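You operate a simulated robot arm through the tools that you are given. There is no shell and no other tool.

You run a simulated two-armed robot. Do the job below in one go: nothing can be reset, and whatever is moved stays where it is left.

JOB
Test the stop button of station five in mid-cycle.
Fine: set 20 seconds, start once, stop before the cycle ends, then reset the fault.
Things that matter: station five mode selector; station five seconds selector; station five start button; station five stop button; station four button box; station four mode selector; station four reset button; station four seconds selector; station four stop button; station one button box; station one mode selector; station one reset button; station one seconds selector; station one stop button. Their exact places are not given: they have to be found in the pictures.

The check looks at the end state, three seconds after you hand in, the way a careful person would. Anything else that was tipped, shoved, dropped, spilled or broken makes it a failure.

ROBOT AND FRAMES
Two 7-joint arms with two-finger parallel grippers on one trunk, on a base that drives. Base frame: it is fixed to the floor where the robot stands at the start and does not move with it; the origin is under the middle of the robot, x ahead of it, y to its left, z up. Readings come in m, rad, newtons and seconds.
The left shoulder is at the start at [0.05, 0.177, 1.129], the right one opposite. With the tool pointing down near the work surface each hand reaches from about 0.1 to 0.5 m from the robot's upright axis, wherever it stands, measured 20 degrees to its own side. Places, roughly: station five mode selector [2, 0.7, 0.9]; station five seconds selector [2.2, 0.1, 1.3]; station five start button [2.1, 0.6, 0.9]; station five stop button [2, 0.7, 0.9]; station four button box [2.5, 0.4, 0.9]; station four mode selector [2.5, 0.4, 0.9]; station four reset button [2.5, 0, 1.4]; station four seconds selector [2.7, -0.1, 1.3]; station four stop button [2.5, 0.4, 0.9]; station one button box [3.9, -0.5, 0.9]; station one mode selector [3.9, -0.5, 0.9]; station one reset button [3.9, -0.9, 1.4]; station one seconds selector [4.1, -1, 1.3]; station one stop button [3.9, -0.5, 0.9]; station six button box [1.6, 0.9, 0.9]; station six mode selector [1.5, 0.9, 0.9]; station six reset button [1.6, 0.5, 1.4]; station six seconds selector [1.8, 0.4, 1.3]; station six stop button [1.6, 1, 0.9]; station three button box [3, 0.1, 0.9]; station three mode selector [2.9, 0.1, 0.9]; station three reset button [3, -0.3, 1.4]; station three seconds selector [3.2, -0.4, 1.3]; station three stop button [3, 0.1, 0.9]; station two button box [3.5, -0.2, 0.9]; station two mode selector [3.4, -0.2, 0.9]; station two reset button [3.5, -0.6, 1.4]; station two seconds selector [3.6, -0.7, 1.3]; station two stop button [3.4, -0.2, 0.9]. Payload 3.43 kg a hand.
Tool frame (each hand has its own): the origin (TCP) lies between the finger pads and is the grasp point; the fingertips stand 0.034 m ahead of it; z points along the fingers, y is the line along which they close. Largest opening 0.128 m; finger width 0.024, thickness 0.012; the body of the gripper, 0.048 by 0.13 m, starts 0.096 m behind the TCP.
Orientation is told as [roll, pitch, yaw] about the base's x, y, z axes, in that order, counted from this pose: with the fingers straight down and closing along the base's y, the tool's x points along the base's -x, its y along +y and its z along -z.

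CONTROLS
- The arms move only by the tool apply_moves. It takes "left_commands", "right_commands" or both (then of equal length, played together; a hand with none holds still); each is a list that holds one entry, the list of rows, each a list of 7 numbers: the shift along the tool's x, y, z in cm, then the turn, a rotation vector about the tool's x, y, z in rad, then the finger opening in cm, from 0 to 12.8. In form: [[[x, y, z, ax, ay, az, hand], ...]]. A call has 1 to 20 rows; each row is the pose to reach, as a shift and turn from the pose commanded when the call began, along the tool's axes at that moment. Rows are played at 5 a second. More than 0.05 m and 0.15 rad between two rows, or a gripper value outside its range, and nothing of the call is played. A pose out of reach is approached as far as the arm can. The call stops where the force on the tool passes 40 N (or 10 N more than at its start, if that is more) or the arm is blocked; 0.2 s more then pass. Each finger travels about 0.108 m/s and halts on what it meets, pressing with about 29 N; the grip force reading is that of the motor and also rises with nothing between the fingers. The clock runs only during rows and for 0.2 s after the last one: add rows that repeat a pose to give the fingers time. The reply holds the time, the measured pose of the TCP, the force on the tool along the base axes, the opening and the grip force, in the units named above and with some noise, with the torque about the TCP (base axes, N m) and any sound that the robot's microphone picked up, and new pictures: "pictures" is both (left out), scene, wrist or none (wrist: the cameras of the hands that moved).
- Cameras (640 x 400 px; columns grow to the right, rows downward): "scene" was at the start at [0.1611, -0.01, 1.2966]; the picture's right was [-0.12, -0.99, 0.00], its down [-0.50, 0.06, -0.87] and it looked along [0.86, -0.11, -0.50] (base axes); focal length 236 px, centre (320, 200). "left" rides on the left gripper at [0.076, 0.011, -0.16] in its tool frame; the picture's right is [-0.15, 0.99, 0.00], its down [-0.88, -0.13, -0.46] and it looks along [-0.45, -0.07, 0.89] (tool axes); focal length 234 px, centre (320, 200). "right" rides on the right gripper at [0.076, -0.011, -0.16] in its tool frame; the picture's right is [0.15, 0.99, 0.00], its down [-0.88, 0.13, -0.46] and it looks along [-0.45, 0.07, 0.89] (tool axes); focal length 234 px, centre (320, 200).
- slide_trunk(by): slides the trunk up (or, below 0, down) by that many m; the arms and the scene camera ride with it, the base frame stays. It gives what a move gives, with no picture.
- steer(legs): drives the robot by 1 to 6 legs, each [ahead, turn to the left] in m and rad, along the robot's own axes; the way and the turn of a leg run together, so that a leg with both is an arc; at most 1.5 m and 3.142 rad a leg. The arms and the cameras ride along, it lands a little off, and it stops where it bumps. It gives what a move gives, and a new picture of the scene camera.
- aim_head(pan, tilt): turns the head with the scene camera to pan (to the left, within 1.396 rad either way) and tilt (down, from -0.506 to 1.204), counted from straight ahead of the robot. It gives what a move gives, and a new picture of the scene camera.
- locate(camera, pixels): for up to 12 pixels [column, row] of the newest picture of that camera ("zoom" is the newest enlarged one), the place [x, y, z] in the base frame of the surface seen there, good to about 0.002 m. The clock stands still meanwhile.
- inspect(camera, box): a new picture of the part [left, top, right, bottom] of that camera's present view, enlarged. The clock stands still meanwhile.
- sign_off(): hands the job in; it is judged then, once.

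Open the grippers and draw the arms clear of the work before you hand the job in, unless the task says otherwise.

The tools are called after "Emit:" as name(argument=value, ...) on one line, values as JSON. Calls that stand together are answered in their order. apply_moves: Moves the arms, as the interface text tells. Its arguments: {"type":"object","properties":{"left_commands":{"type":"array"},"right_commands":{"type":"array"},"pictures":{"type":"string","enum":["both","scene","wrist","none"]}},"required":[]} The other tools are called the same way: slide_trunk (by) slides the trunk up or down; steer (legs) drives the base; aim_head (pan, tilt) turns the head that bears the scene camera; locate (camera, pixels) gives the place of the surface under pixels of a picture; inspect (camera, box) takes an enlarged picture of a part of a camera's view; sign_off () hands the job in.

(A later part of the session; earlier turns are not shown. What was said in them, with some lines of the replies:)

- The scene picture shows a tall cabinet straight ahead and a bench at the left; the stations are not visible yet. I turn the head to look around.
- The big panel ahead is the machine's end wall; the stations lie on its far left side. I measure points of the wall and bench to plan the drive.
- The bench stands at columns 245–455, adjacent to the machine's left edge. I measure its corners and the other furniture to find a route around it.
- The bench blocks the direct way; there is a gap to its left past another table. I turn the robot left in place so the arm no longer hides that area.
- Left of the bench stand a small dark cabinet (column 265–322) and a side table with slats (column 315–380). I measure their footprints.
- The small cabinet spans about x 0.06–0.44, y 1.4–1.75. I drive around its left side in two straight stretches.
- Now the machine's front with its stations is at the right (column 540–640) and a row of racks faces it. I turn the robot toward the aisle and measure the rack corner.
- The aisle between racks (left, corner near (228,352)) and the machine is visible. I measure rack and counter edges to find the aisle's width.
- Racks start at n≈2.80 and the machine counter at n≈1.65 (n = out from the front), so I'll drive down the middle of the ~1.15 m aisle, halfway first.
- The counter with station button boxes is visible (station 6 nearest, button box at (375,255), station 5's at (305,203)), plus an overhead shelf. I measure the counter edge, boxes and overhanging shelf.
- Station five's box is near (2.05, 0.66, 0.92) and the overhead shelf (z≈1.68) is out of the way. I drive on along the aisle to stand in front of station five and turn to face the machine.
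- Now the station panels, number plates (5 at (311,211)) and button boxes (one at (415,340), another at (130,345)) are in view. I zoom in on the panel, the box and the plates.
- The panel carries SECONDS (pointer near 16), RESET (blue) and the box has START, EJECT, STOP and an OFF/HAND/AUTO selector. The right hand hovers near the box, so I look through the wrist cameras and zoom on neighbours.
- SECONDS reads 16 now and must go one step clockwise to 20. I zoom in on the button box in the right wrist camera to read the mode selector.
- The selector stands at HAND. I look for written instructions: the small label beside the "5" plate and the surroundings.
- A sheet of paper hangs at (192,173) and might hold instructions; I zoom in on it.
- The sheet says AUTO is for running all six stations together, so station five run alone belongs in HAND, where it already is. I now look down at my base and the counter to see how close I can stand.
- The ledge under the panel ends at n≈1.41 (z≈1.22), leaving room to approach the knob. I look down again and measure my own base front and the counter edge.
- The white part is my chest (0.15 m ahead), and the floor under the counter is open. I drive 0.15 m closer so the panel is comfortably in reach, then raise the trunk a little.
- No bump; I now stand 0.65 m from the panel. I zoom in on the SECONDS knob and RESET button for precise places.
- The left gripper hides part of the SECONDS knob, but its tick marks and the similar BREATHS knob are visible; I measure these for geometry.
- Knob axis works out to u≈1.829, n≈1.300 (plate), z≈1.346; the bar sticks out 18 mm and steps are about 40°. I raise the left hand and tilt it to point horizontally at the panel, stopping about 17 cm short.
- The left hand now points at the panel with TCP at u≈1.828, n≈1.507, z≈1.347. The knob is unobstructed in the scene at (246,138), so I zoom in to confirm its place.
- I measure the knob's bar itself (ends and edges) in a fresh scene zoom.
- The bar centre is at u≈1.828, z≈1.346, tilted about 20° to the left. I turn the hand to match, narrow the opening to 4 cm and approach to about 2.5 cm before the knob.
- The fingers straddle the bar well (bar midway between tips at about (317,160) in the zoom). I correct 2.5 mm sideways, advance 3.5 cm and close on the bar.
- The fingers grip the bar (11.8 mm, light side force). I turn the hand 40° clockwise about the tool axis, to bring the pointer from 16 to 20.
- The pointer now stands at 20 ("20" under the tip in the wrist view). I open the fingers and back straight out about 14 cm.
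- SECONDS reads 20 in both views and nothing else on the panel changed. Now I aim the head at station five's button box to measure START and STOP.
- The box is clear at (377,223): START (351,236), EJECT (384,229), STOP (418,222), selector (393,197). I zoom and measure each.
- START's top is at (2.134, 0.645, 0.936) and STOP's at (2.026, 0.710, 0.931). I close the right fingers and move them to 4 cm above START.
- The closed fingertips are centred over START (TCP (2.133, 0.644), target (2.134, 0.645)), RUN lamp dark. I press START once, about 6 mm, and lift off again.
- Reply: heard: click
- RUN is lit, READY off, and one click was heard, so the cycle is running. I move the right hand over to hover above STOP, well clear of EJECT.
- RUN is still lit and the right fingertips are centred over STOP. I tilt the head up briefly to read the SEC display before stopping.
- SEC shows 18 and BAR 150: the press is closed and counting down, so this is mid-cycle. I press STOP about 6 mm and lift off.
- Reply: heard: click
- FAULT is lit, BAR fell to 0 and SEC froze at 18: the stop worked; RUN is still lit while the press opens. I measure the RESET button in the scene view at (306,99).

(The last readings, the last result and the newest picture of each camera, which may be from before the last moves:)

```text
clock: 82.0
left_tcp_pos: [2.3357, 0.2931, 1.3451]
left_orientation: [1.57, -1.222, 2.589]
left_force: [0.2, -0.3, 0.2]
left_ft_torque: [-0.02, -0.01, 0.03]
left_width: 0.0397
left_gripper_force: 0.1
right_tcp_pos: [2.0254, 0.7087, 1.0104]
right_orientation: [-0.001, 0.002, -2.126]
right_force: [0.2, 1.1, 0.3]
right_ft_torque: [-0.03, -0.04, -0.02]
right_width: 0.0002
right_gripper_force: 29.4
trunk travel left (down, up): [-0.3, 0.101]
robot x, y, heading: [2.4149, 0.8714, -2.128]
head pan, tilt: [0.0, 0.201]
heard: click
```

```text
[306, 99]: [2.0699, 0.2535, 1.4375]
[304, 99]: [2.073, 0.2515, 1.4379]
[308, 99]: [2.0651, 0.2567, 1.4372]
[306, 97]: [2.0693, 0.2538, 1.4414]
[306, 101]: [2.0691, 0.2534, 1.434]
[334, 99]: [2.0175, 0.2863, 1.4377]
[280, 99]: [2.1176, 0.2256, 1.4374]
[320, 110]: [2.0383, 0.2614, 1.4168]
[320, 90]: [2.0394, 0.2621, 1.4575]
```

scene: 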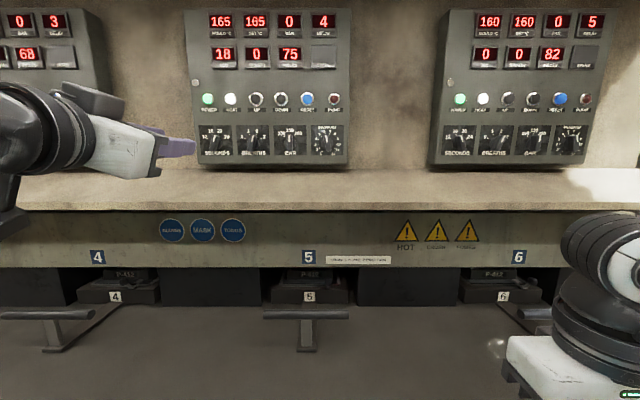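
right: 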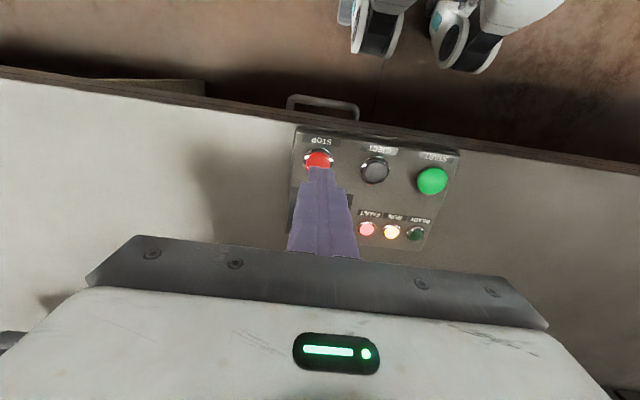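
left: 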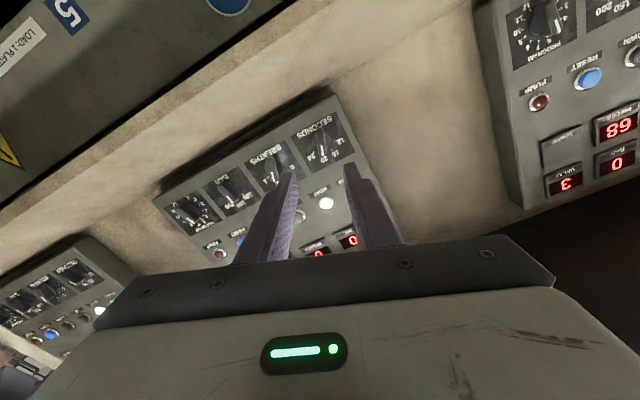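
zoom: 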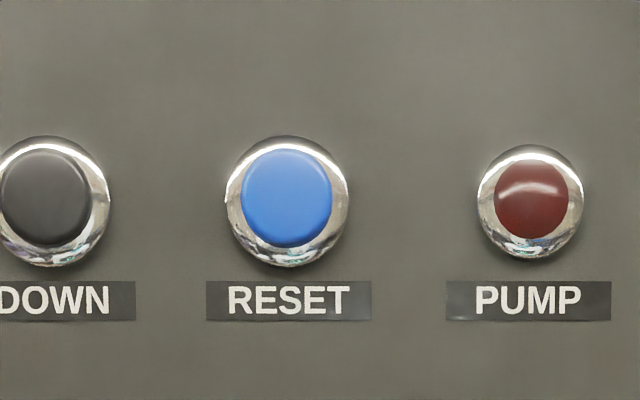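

RESET's cap centre is at (2.066, 0.256, 1.438). I lift the right hand away from the box and bring the closed left hand, levelled, in front of RESET with its tips about 14 cm off the panel.

Emit:
apply_moves(left_commands=[[[-1.99, -2.06, 0, 0, 0, -0.044, 3], [-3.98, -4.11, 0, 0, 0, -0.088, 2], [-5.96, -6.17, 0, 0, 0, -0.131, 1], [-7.95, -8.22, 0, 0, 0, -0.175, 0], [-9.94, -10.28, 0, 0, 0, -0.219, 0], [-11.93, -12.33, 0, 0, 0, -0.263, 0], [-13.91, -14.39, 0, 0, 0, -0.306, 0], [-15.9, -16.44, 0, 0, 0, -0.349, 0], [-15.9, -16.44, 0, 0, 0, -0.349, 0]]], right_commands=[[[0, 0, -2, 0, 0, 0, 0], [0, 0, -4, 0, 0, 0, 0], [0, 0, -6, 0, 0, 0, 0], [0, 0, -8, 0, 0, 0, 0], [0, 0, -10, 0, 0, 0, 0], [0, 0, -12, 0, 0, 0, 0], [0, 0, -14, 0, 0, 0, 0], [0, 0, -15.5, 0, 0, 0, 0], [0, 0, -15.5, 0, 0, 0, 0]]])

Emit:
inspect(camera="right", box=[200, 80, 440, 260])

Emit:
inspect(camera="left", box=[200, 80, 440, 260])

```text
clock: 84.0
left_tcp_pos: [2.1576, 0.4037, 1.4387]
left_orientation: [-1.851, -1.569, -0.273]
left_force: [-0.2, -0.2, -0.2]
left_ft_torque: [-0.03, 0.0, -0.04]
left_width: 0.0
left_gripper_force: 28.3
right_tcp_pos: [2.0263, 0.7087, 1.1657]
right_orientation: [0.0, 0.001, -2.124]
right_force: [1.1, -0.3, -0.2]
right_ft_torque: [0.0, -0.01, 0.0]
right_width: 0.0
right_gripper_force: 29.0
trunk travel left (down, up): [-0.3, 0.101]
robot x, y, heading: [2.4167, 0.8672, -2.126]
head pan, tilt: [0.0, 0.201]
```

scene: 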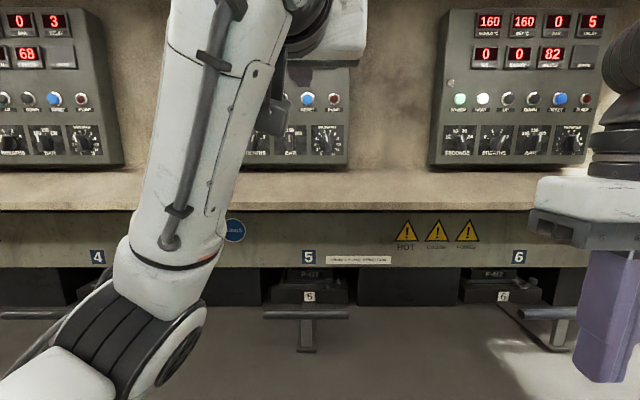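
right: 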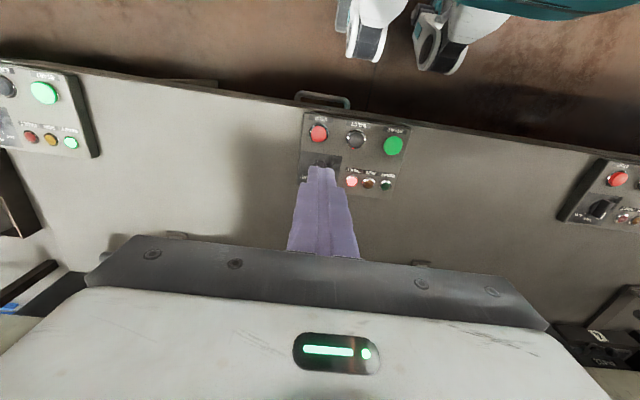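
left: 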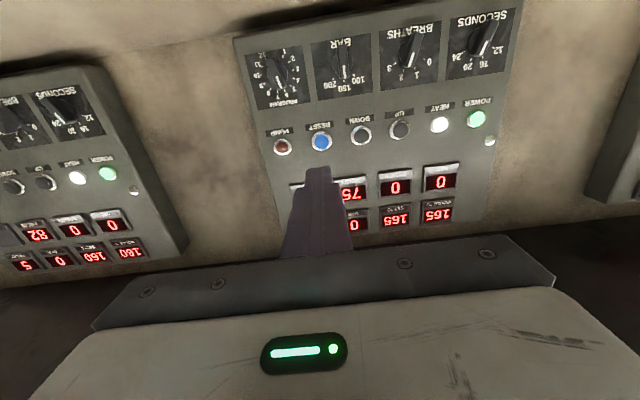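

```text
2.22 times, centred on (320, 170) of right
```

zoom: 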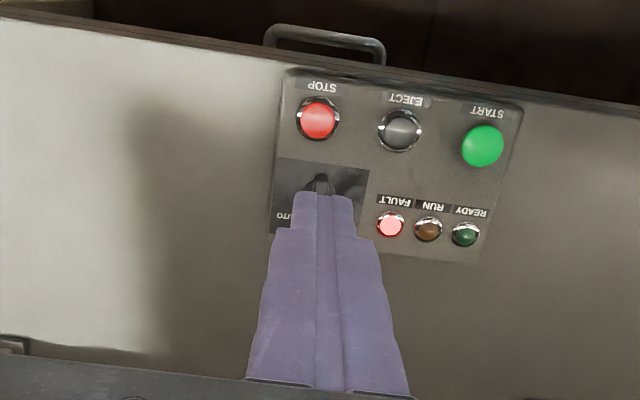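

```text
2.22 times, centred on (320, 170) of left
```

zoom: 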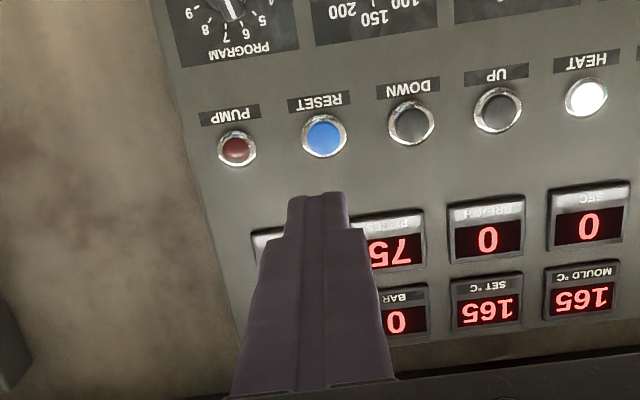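

RUN is off and FAULT remains lit, so now the reset. The left fingertips line up with RESET (TCP u 1.6186, z 1.4387); I approach to about 2 cm from the cap and check.

Emit:
apply_moves(left_commands=[[[0.1, 0.05, 3, 0, 0, 0, 0], [0.1, 0.05, 6, 0, 0, 0, 0], [0.1, 0.05, 9, 0, 0, 0, 0], [0.1, 0.05, 11, 0, 0, 0, 0], [0.1, 0.05, 12, 0, 0, 0, 0]]])

Emit:
inspect(camera="left", box=[200, 80, 440, 260])

Emit:
inspect(camera="scene", box=[240, 40, 380, 160])

```text
clock: 85.2
left_tcp_pos: [2.094, 0.3013, 1.4401]
left_orientation: [1.981, -1.57, 2.177]
left_force: [0.2, 0.6, 0.0]
left_ft_torque: [0.01, 0.03, -0.01]
left_width: 0.0
left_gripper_force: 29.6
right_tcp_pos: [2.0249, 0.7082, 1.1649]
right_orientation: [0.0, 0.001, -2.128]
right_force: [-0.7, -0.3, -0.4]
right_ft_torque: [0.02, 0.0, 0.02]
right_width: 0.0
right_gripper_force: 29.0
trunk travel left (down, up): [-0.3, 0.101]
robot x, y, heading: [2.4214, 0.8689, -2.13]
head pan, tilt: [0.0, 0.201]
```

scene: 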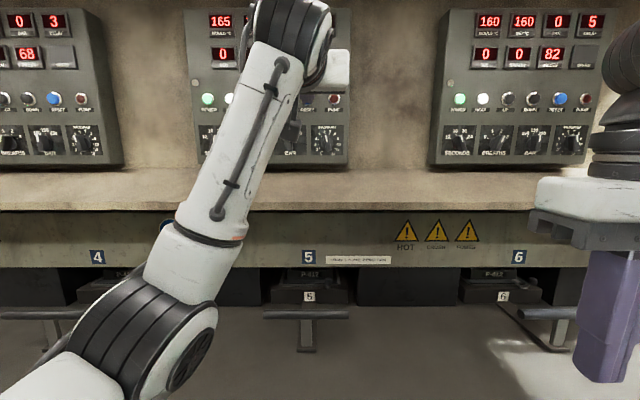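
left: 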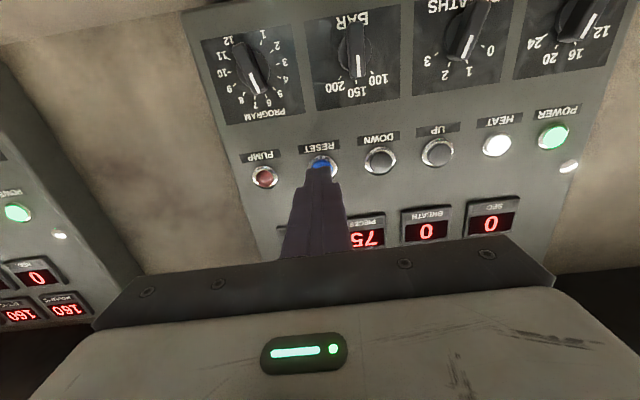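

```text
2.22 times, centred on (320, 170) of left
```

zoom: 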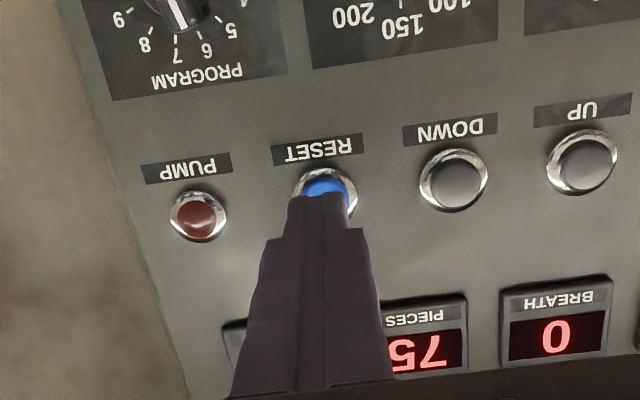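

```text
3.33 times, centred on (310, 100) of scene
```

zoom: 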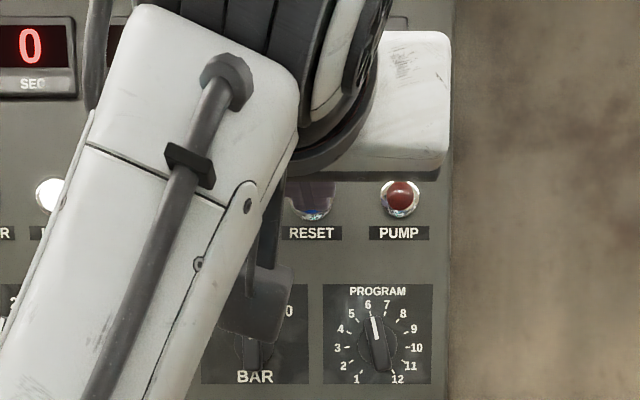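

The tips sit squarely in front of RESET, 2 cm off and 2 mm high. I press it about 6 mm, then back off 12 cm.

Emit:
apply_moves(left_commands=[[[0.2, 0.05, 1.0, 0, 0, 0, 0], [0.2, 0.05, 1.7, 0, 0, 0, 0], [0.2, 0.05, 2.1, 0, 0, 0, 0], [0.2, 0.05, 2.4, 0, 0, 0, 0], [0.2, 0.05, 2.55, 0, 0, 0, 0], [0.2, 0.05, 2.55, 0, 0, 0, 0], [0.2, 0.05, 1.0, 0, 0, 0, 0], [0, 0, -2, 0, 0, 0, 0], [0, 0, -6, 0, 0, 0, 0], [0, 0, -10, 0, 0, 0, 0], [0, 0, -12, 0, 0, 0, 0]]])

Emit:
inspect(camera="right", box=[200, 80, 440, 260])

Emit:
inspect(camera="left", box=[200, 20, 560, 240])

```text
clock: 87.6
left_tcp_pos: [2.1741, 0.3877, 1.4445]
left_orientation: [-2.368, -1.561, 0.283]
left_force: [-0.4, 0.5, -0.3]
left_ft_torque: [0.01, -0.03, 0.01]
left_width: 0.0
left_gripper_force: 29.0
right_tcp_pos: [2.0256, 0.7096, 1.1652]
right_orientation: [-0.001, -0.001, -2.126]
right_force: [0.0, -0.5, 0.2]
right_ft_torque: [0.0, 0.02, -0.01]
right_width: 0.0001
right_gripper_force: 29.3
trunk travel left (down, up): [-0.3, 0.101]
robot x, y, heading: [2.4117, 0.8681, -2.123]
head pan, tilt: [0.0, 0.201]
heard: click
```

scene: 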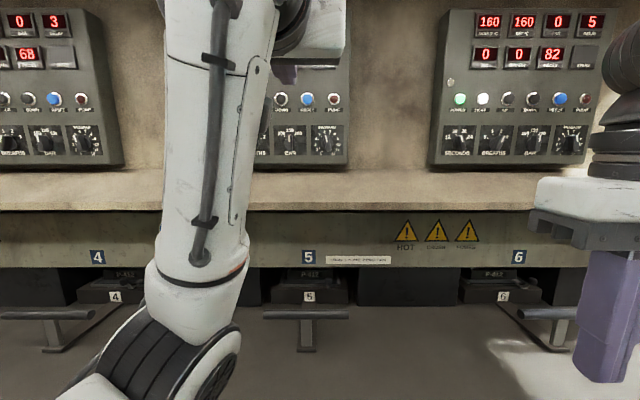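
left: 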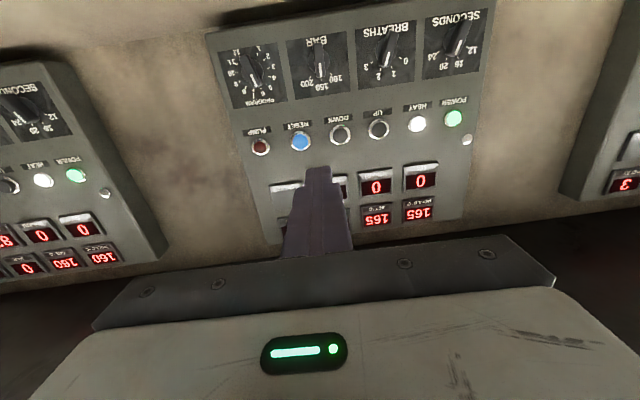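

```text
2.22 times, centred on (320, 170) of right
```

zoom: 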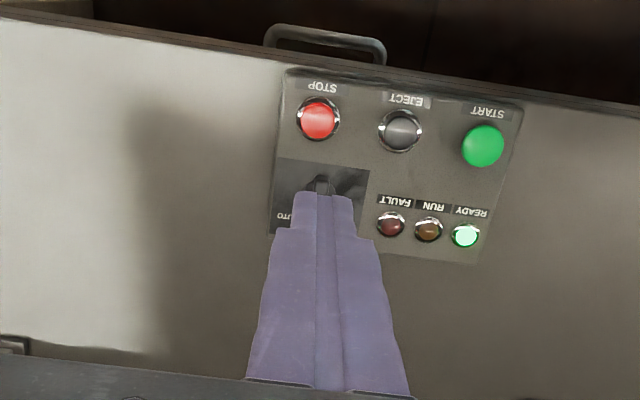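

```text
1.78 times, centred on (380, 130) of left
```

zoom: 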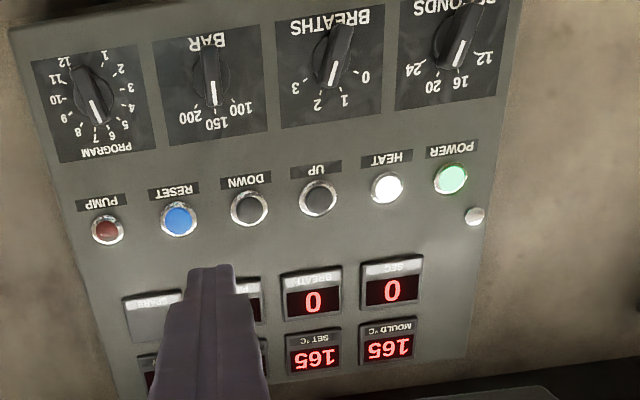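

READY is lit, RUN and FAULT are dark, SEC is 0 and the pointer is still at 20: the reset worked. I now back the left hand off, fold it back down and open both grippers.

Emit:
apply_moves(left_commands=[[[0, 1, -2, 0, 0, 0, 0], [0, 2, -4, 0, 0, 0, 0], [0, 3, -6, 0, 0, 0, 0], [0, 4, -8, 0, 0, 0, 0], [2, 5, -8.5, 0, 0.131, 0, 0], [4, 6, -9, 0, 0.262, 0, 0], [6, 7, -9.5, 0, 0.393, 0, 1], [8, 8, -10, 0, 0.523, 0, 2], [10, 9, -10.5, 0, 0.654, 0, 3], [12, 10, -11, 0, 0.785, 0, 4], [14, 11, -11.5, 0, 0.916, 0, 5], [16, 12, -12, 0, 1.047, 0, 6], [18, 13, -12.3, 0, 1.178, 0, 8], [20, 14, -12.6, 0, 1.309, 0, 10], [22, 14.8, -12.6, 0, 1.44, 0, 12], [24, 14.8, -12.6, 0, 1.571, 0, 12.8], [24, 14.8, -12.6, 0, 1.571, 0, 12.8]]], right_commands=[[[0, 0, 0, 0, 0, 0, 0], [0, 0, 0, 0, 0, 0, 0], [0, 0, 0, 0, 0, 0, 0], [0, 0, 0, 0, 0, 0, 0], [0, 0, 0, 0, 0, 0, 0], [0, 0, 0, 0, 0, 0, 0], [0, 0, 0, 0, 0, 0, 1], [0, 0, 0, 0, 0, 0, 2], [0, 0, 0, 0, 0, 0, 3], [0, 0, 0, 0, 0, 0, 4], [0, 0, 0, 0, 0, 0, 5], [0, 0, 0, 0, 0, 0, 6], [0, 0, 0, 0, 0, 0, 8], [0, 0, 0, 0, 0, 0, 10], [0, 0, 0, 0, 0, 0, 12], [0, 0, 0, 0, 0, 0, 12.8], [0, 0, 0, 0, 0, 0, 12.8]]])

```text
clock: 91.2
left_tcp_pos: [2.3765, 0.3687, 1.2354]
left_orientation: [-0.02, 0.006, -2.104]
left_force: [-1.1, 0.1, -0.9]
left_ft_torque: [-0.01, -0.19, 0.01]
left_width: 0.1281
left_gripper_force: 0.1
left hand out of reach, approached as far as the arm can: row 4, 5, 6, 7, 8, 9, 10, 11, 12, 13, 14, 15, 16, 17
right_tcp_pos: [2.0219, 0.7056, 1.1633]
right_orientation: [0.003, 0.002, -2.126]
right_force: [-0.3, 0.8, 0.1]
right_ft_torque: [0.02, -0.11, 0.02]
right_width: 0.128
right_gripper_force: 0.1
trunk travel left (down, up): [-0.3, 0.101]
robot x, y, heading: [2.4152, 0.8682, -2.132]
head pan, tilt: [0.0, 0.201]
```

scene: 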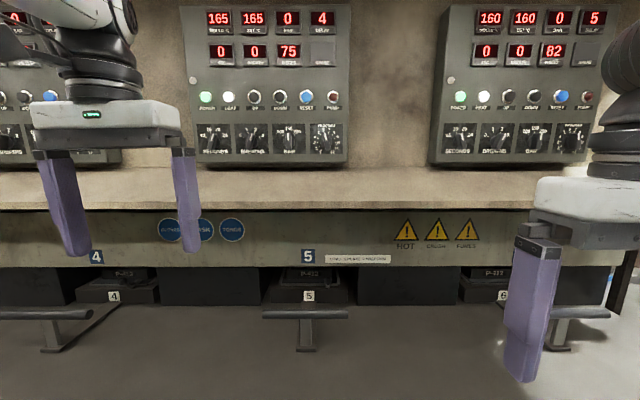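
right: 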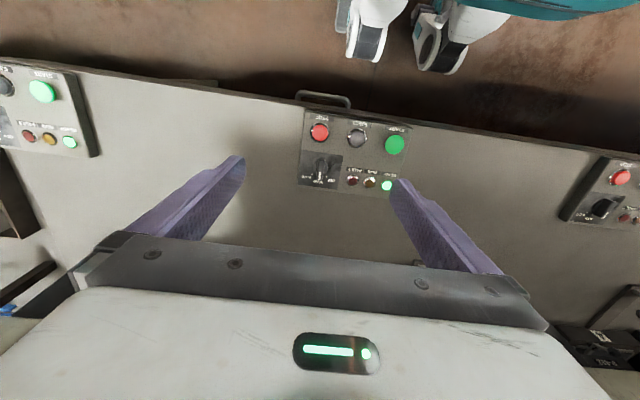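
left: 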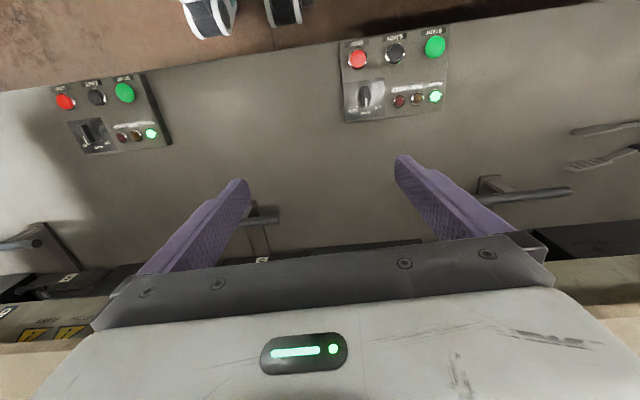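

Both hands are open and clear, with no contact forces. I back the base out 0.15 m along the way I came and check the final state.

Emit:
steer(legs=[[-0.15, 0.0]])

Emit:
inspect(camera="scene", box=[190, 0, 390, 170])

Emit:
inspect(camera="right", box=[200, 80, 480, 240])

Emit:
aim_head(pan=0.0, tilt=0.4)

```text
clock: 92.6
left_tcp_pos: [2.455, 0.5026, 1.2389]
left_orientation: [-0.026, -0.002, -2.119]
left_force: [0.0, 0.7, 0.5]
left_ft_torque: [0.0, 0.06, -0.01]
left_width: 0.1281
left_gripper_force: 0.0
right_tcp_pos: [2.1055, 0.8395, 1.1638]
right_orientation: [0.0, 0.0, -2.124]
right_force: [0.6, 0.2, 0.2]
right_ft_torque: [-0.05, 0.01, 0.04]
right_width: 0.1282
right_gripper_force: 0.1
trunk travel left (down, up): [-0.3, 0.101]
robot x, y, heading: [2.4991, 0.9954, -2.125]
head pan, tilt: [0.0, 0.201]
```

scene: 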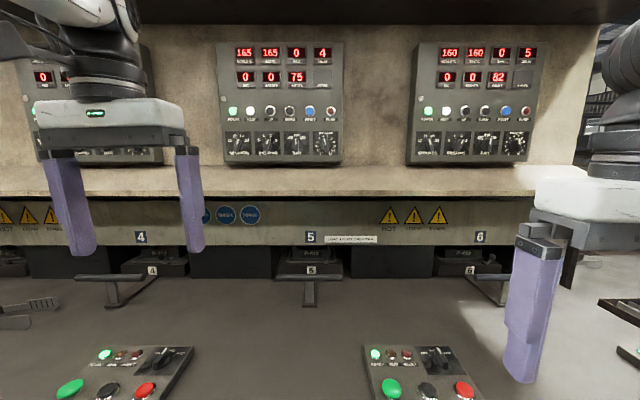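

```text
2.35 times, centred on (290, 85) of scene
```

zoom: 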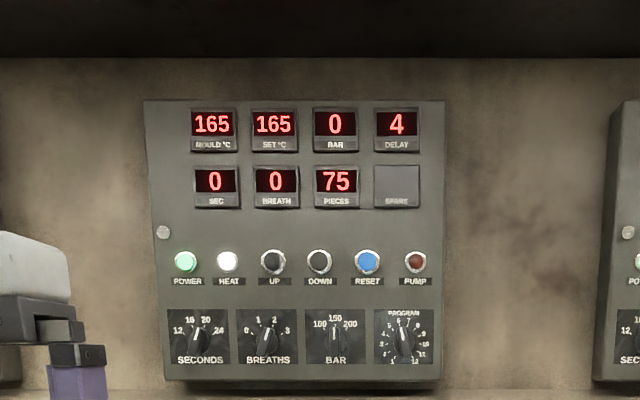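

```text
2.29 times, centred on (340, 160) of right
```

zoom: 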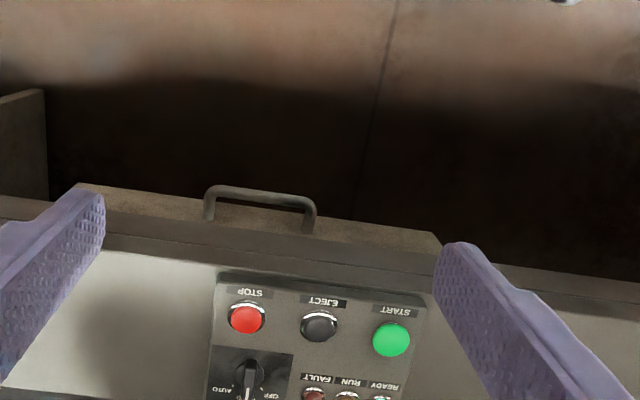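

```text
clock: 93.3
left_tcp_pos: [2.4547, 0.5012, 1.2389]
left_orientation: [-0.028, -0.003, -2.115]
left_force: [0.9, -1.2, 0.0]
left_ft_torque: [0.02, 0.0, -0.04]
left_width: 0.1282
left_gripper_force: 0.1
right_tcp_pos: [2.1048, 0.8384, 1.1654]
right_orientation: [-0.001, -0.001, -2.126]
right_force: [0.5, 0.7, 1.4]
right_ft_torque: [0.01, -0.02, 0.01]
right_width: 0.1281
right_gripper_force: 0.0
trunk travel left (down, up): [-0.3, 0.101]
robot x, y, heading: [2.4963, 0.9942, -2.128]
head pan, tilt: [0.0, 0.4]
```

scene: 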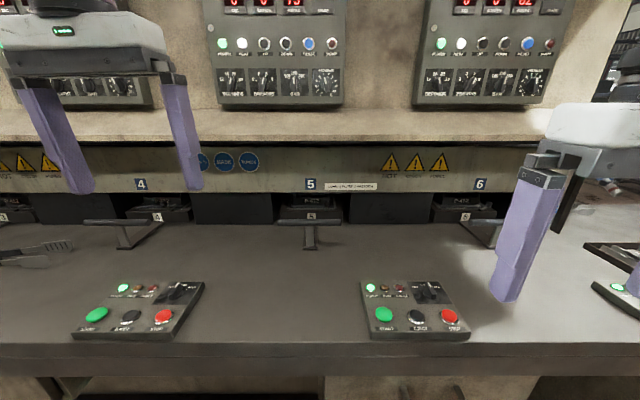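

I take one last close look at the SECONDS pointer and the box lamps before handing in.

Emit:
inspect(camera="scene", box=[212, 62, 292, 112])

Emit:
inspect(camera="scene", box=[350, 270, 480, 350])

```text
8.00 times, centred on (252, 87) of scene
```

zoom: 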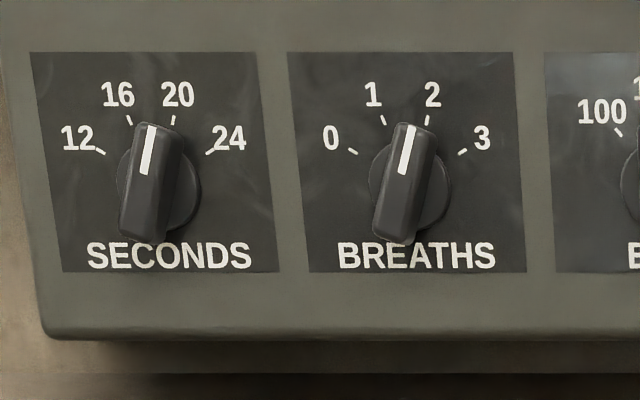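

```text
4.92 times, centred on (415, 310) of scene
```

zoom: 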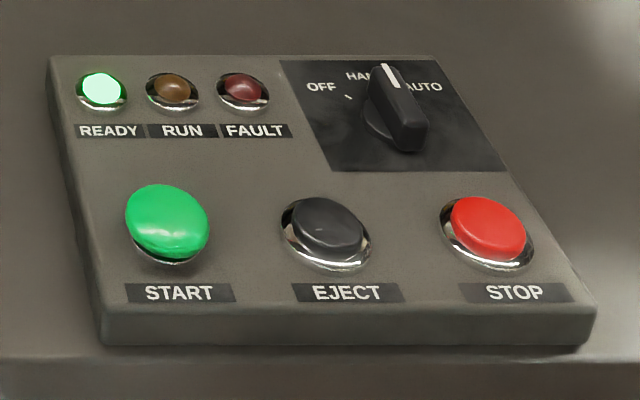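

SECONDS points to 20 (same angle as BREATHS at its third mark), mode is still at HAND, READY is lit, and RUN and FAULT are dark. Hands are open and clear, so I hand the job in.

Emit:
sign_off()

```text
The job is handed in.
```

The stop button on station five works: pressing it in mid-cycle halted the press and raised a fault, and RESET cleared the fault.

- **Setting:** I turned the seconds selector from 16 to 20. The mode selector stayed at HAND, because the posted sheet says AUTO is for running all six stations together.
- **Start:** I pressed START once. RUN lit, READY went out, and the panel showed 150 bar with 18 seconds left.
- **Stop:** I pressed STOP about five seconds after starting. Pressure dropped to 0, the count froze at 18, and FAULT lit. RUN went out within about two seconds.
- **Reset:** I pressed RESET on station five's panel. FAULT went out and READY came back on.

At hand-in, SECONDS read 20, READY was lit, and RUN and FAULT were dark. Both grippers were open, and the robot had backed off 0.15 m from the counter. I touched no other controls and bumped nothing.
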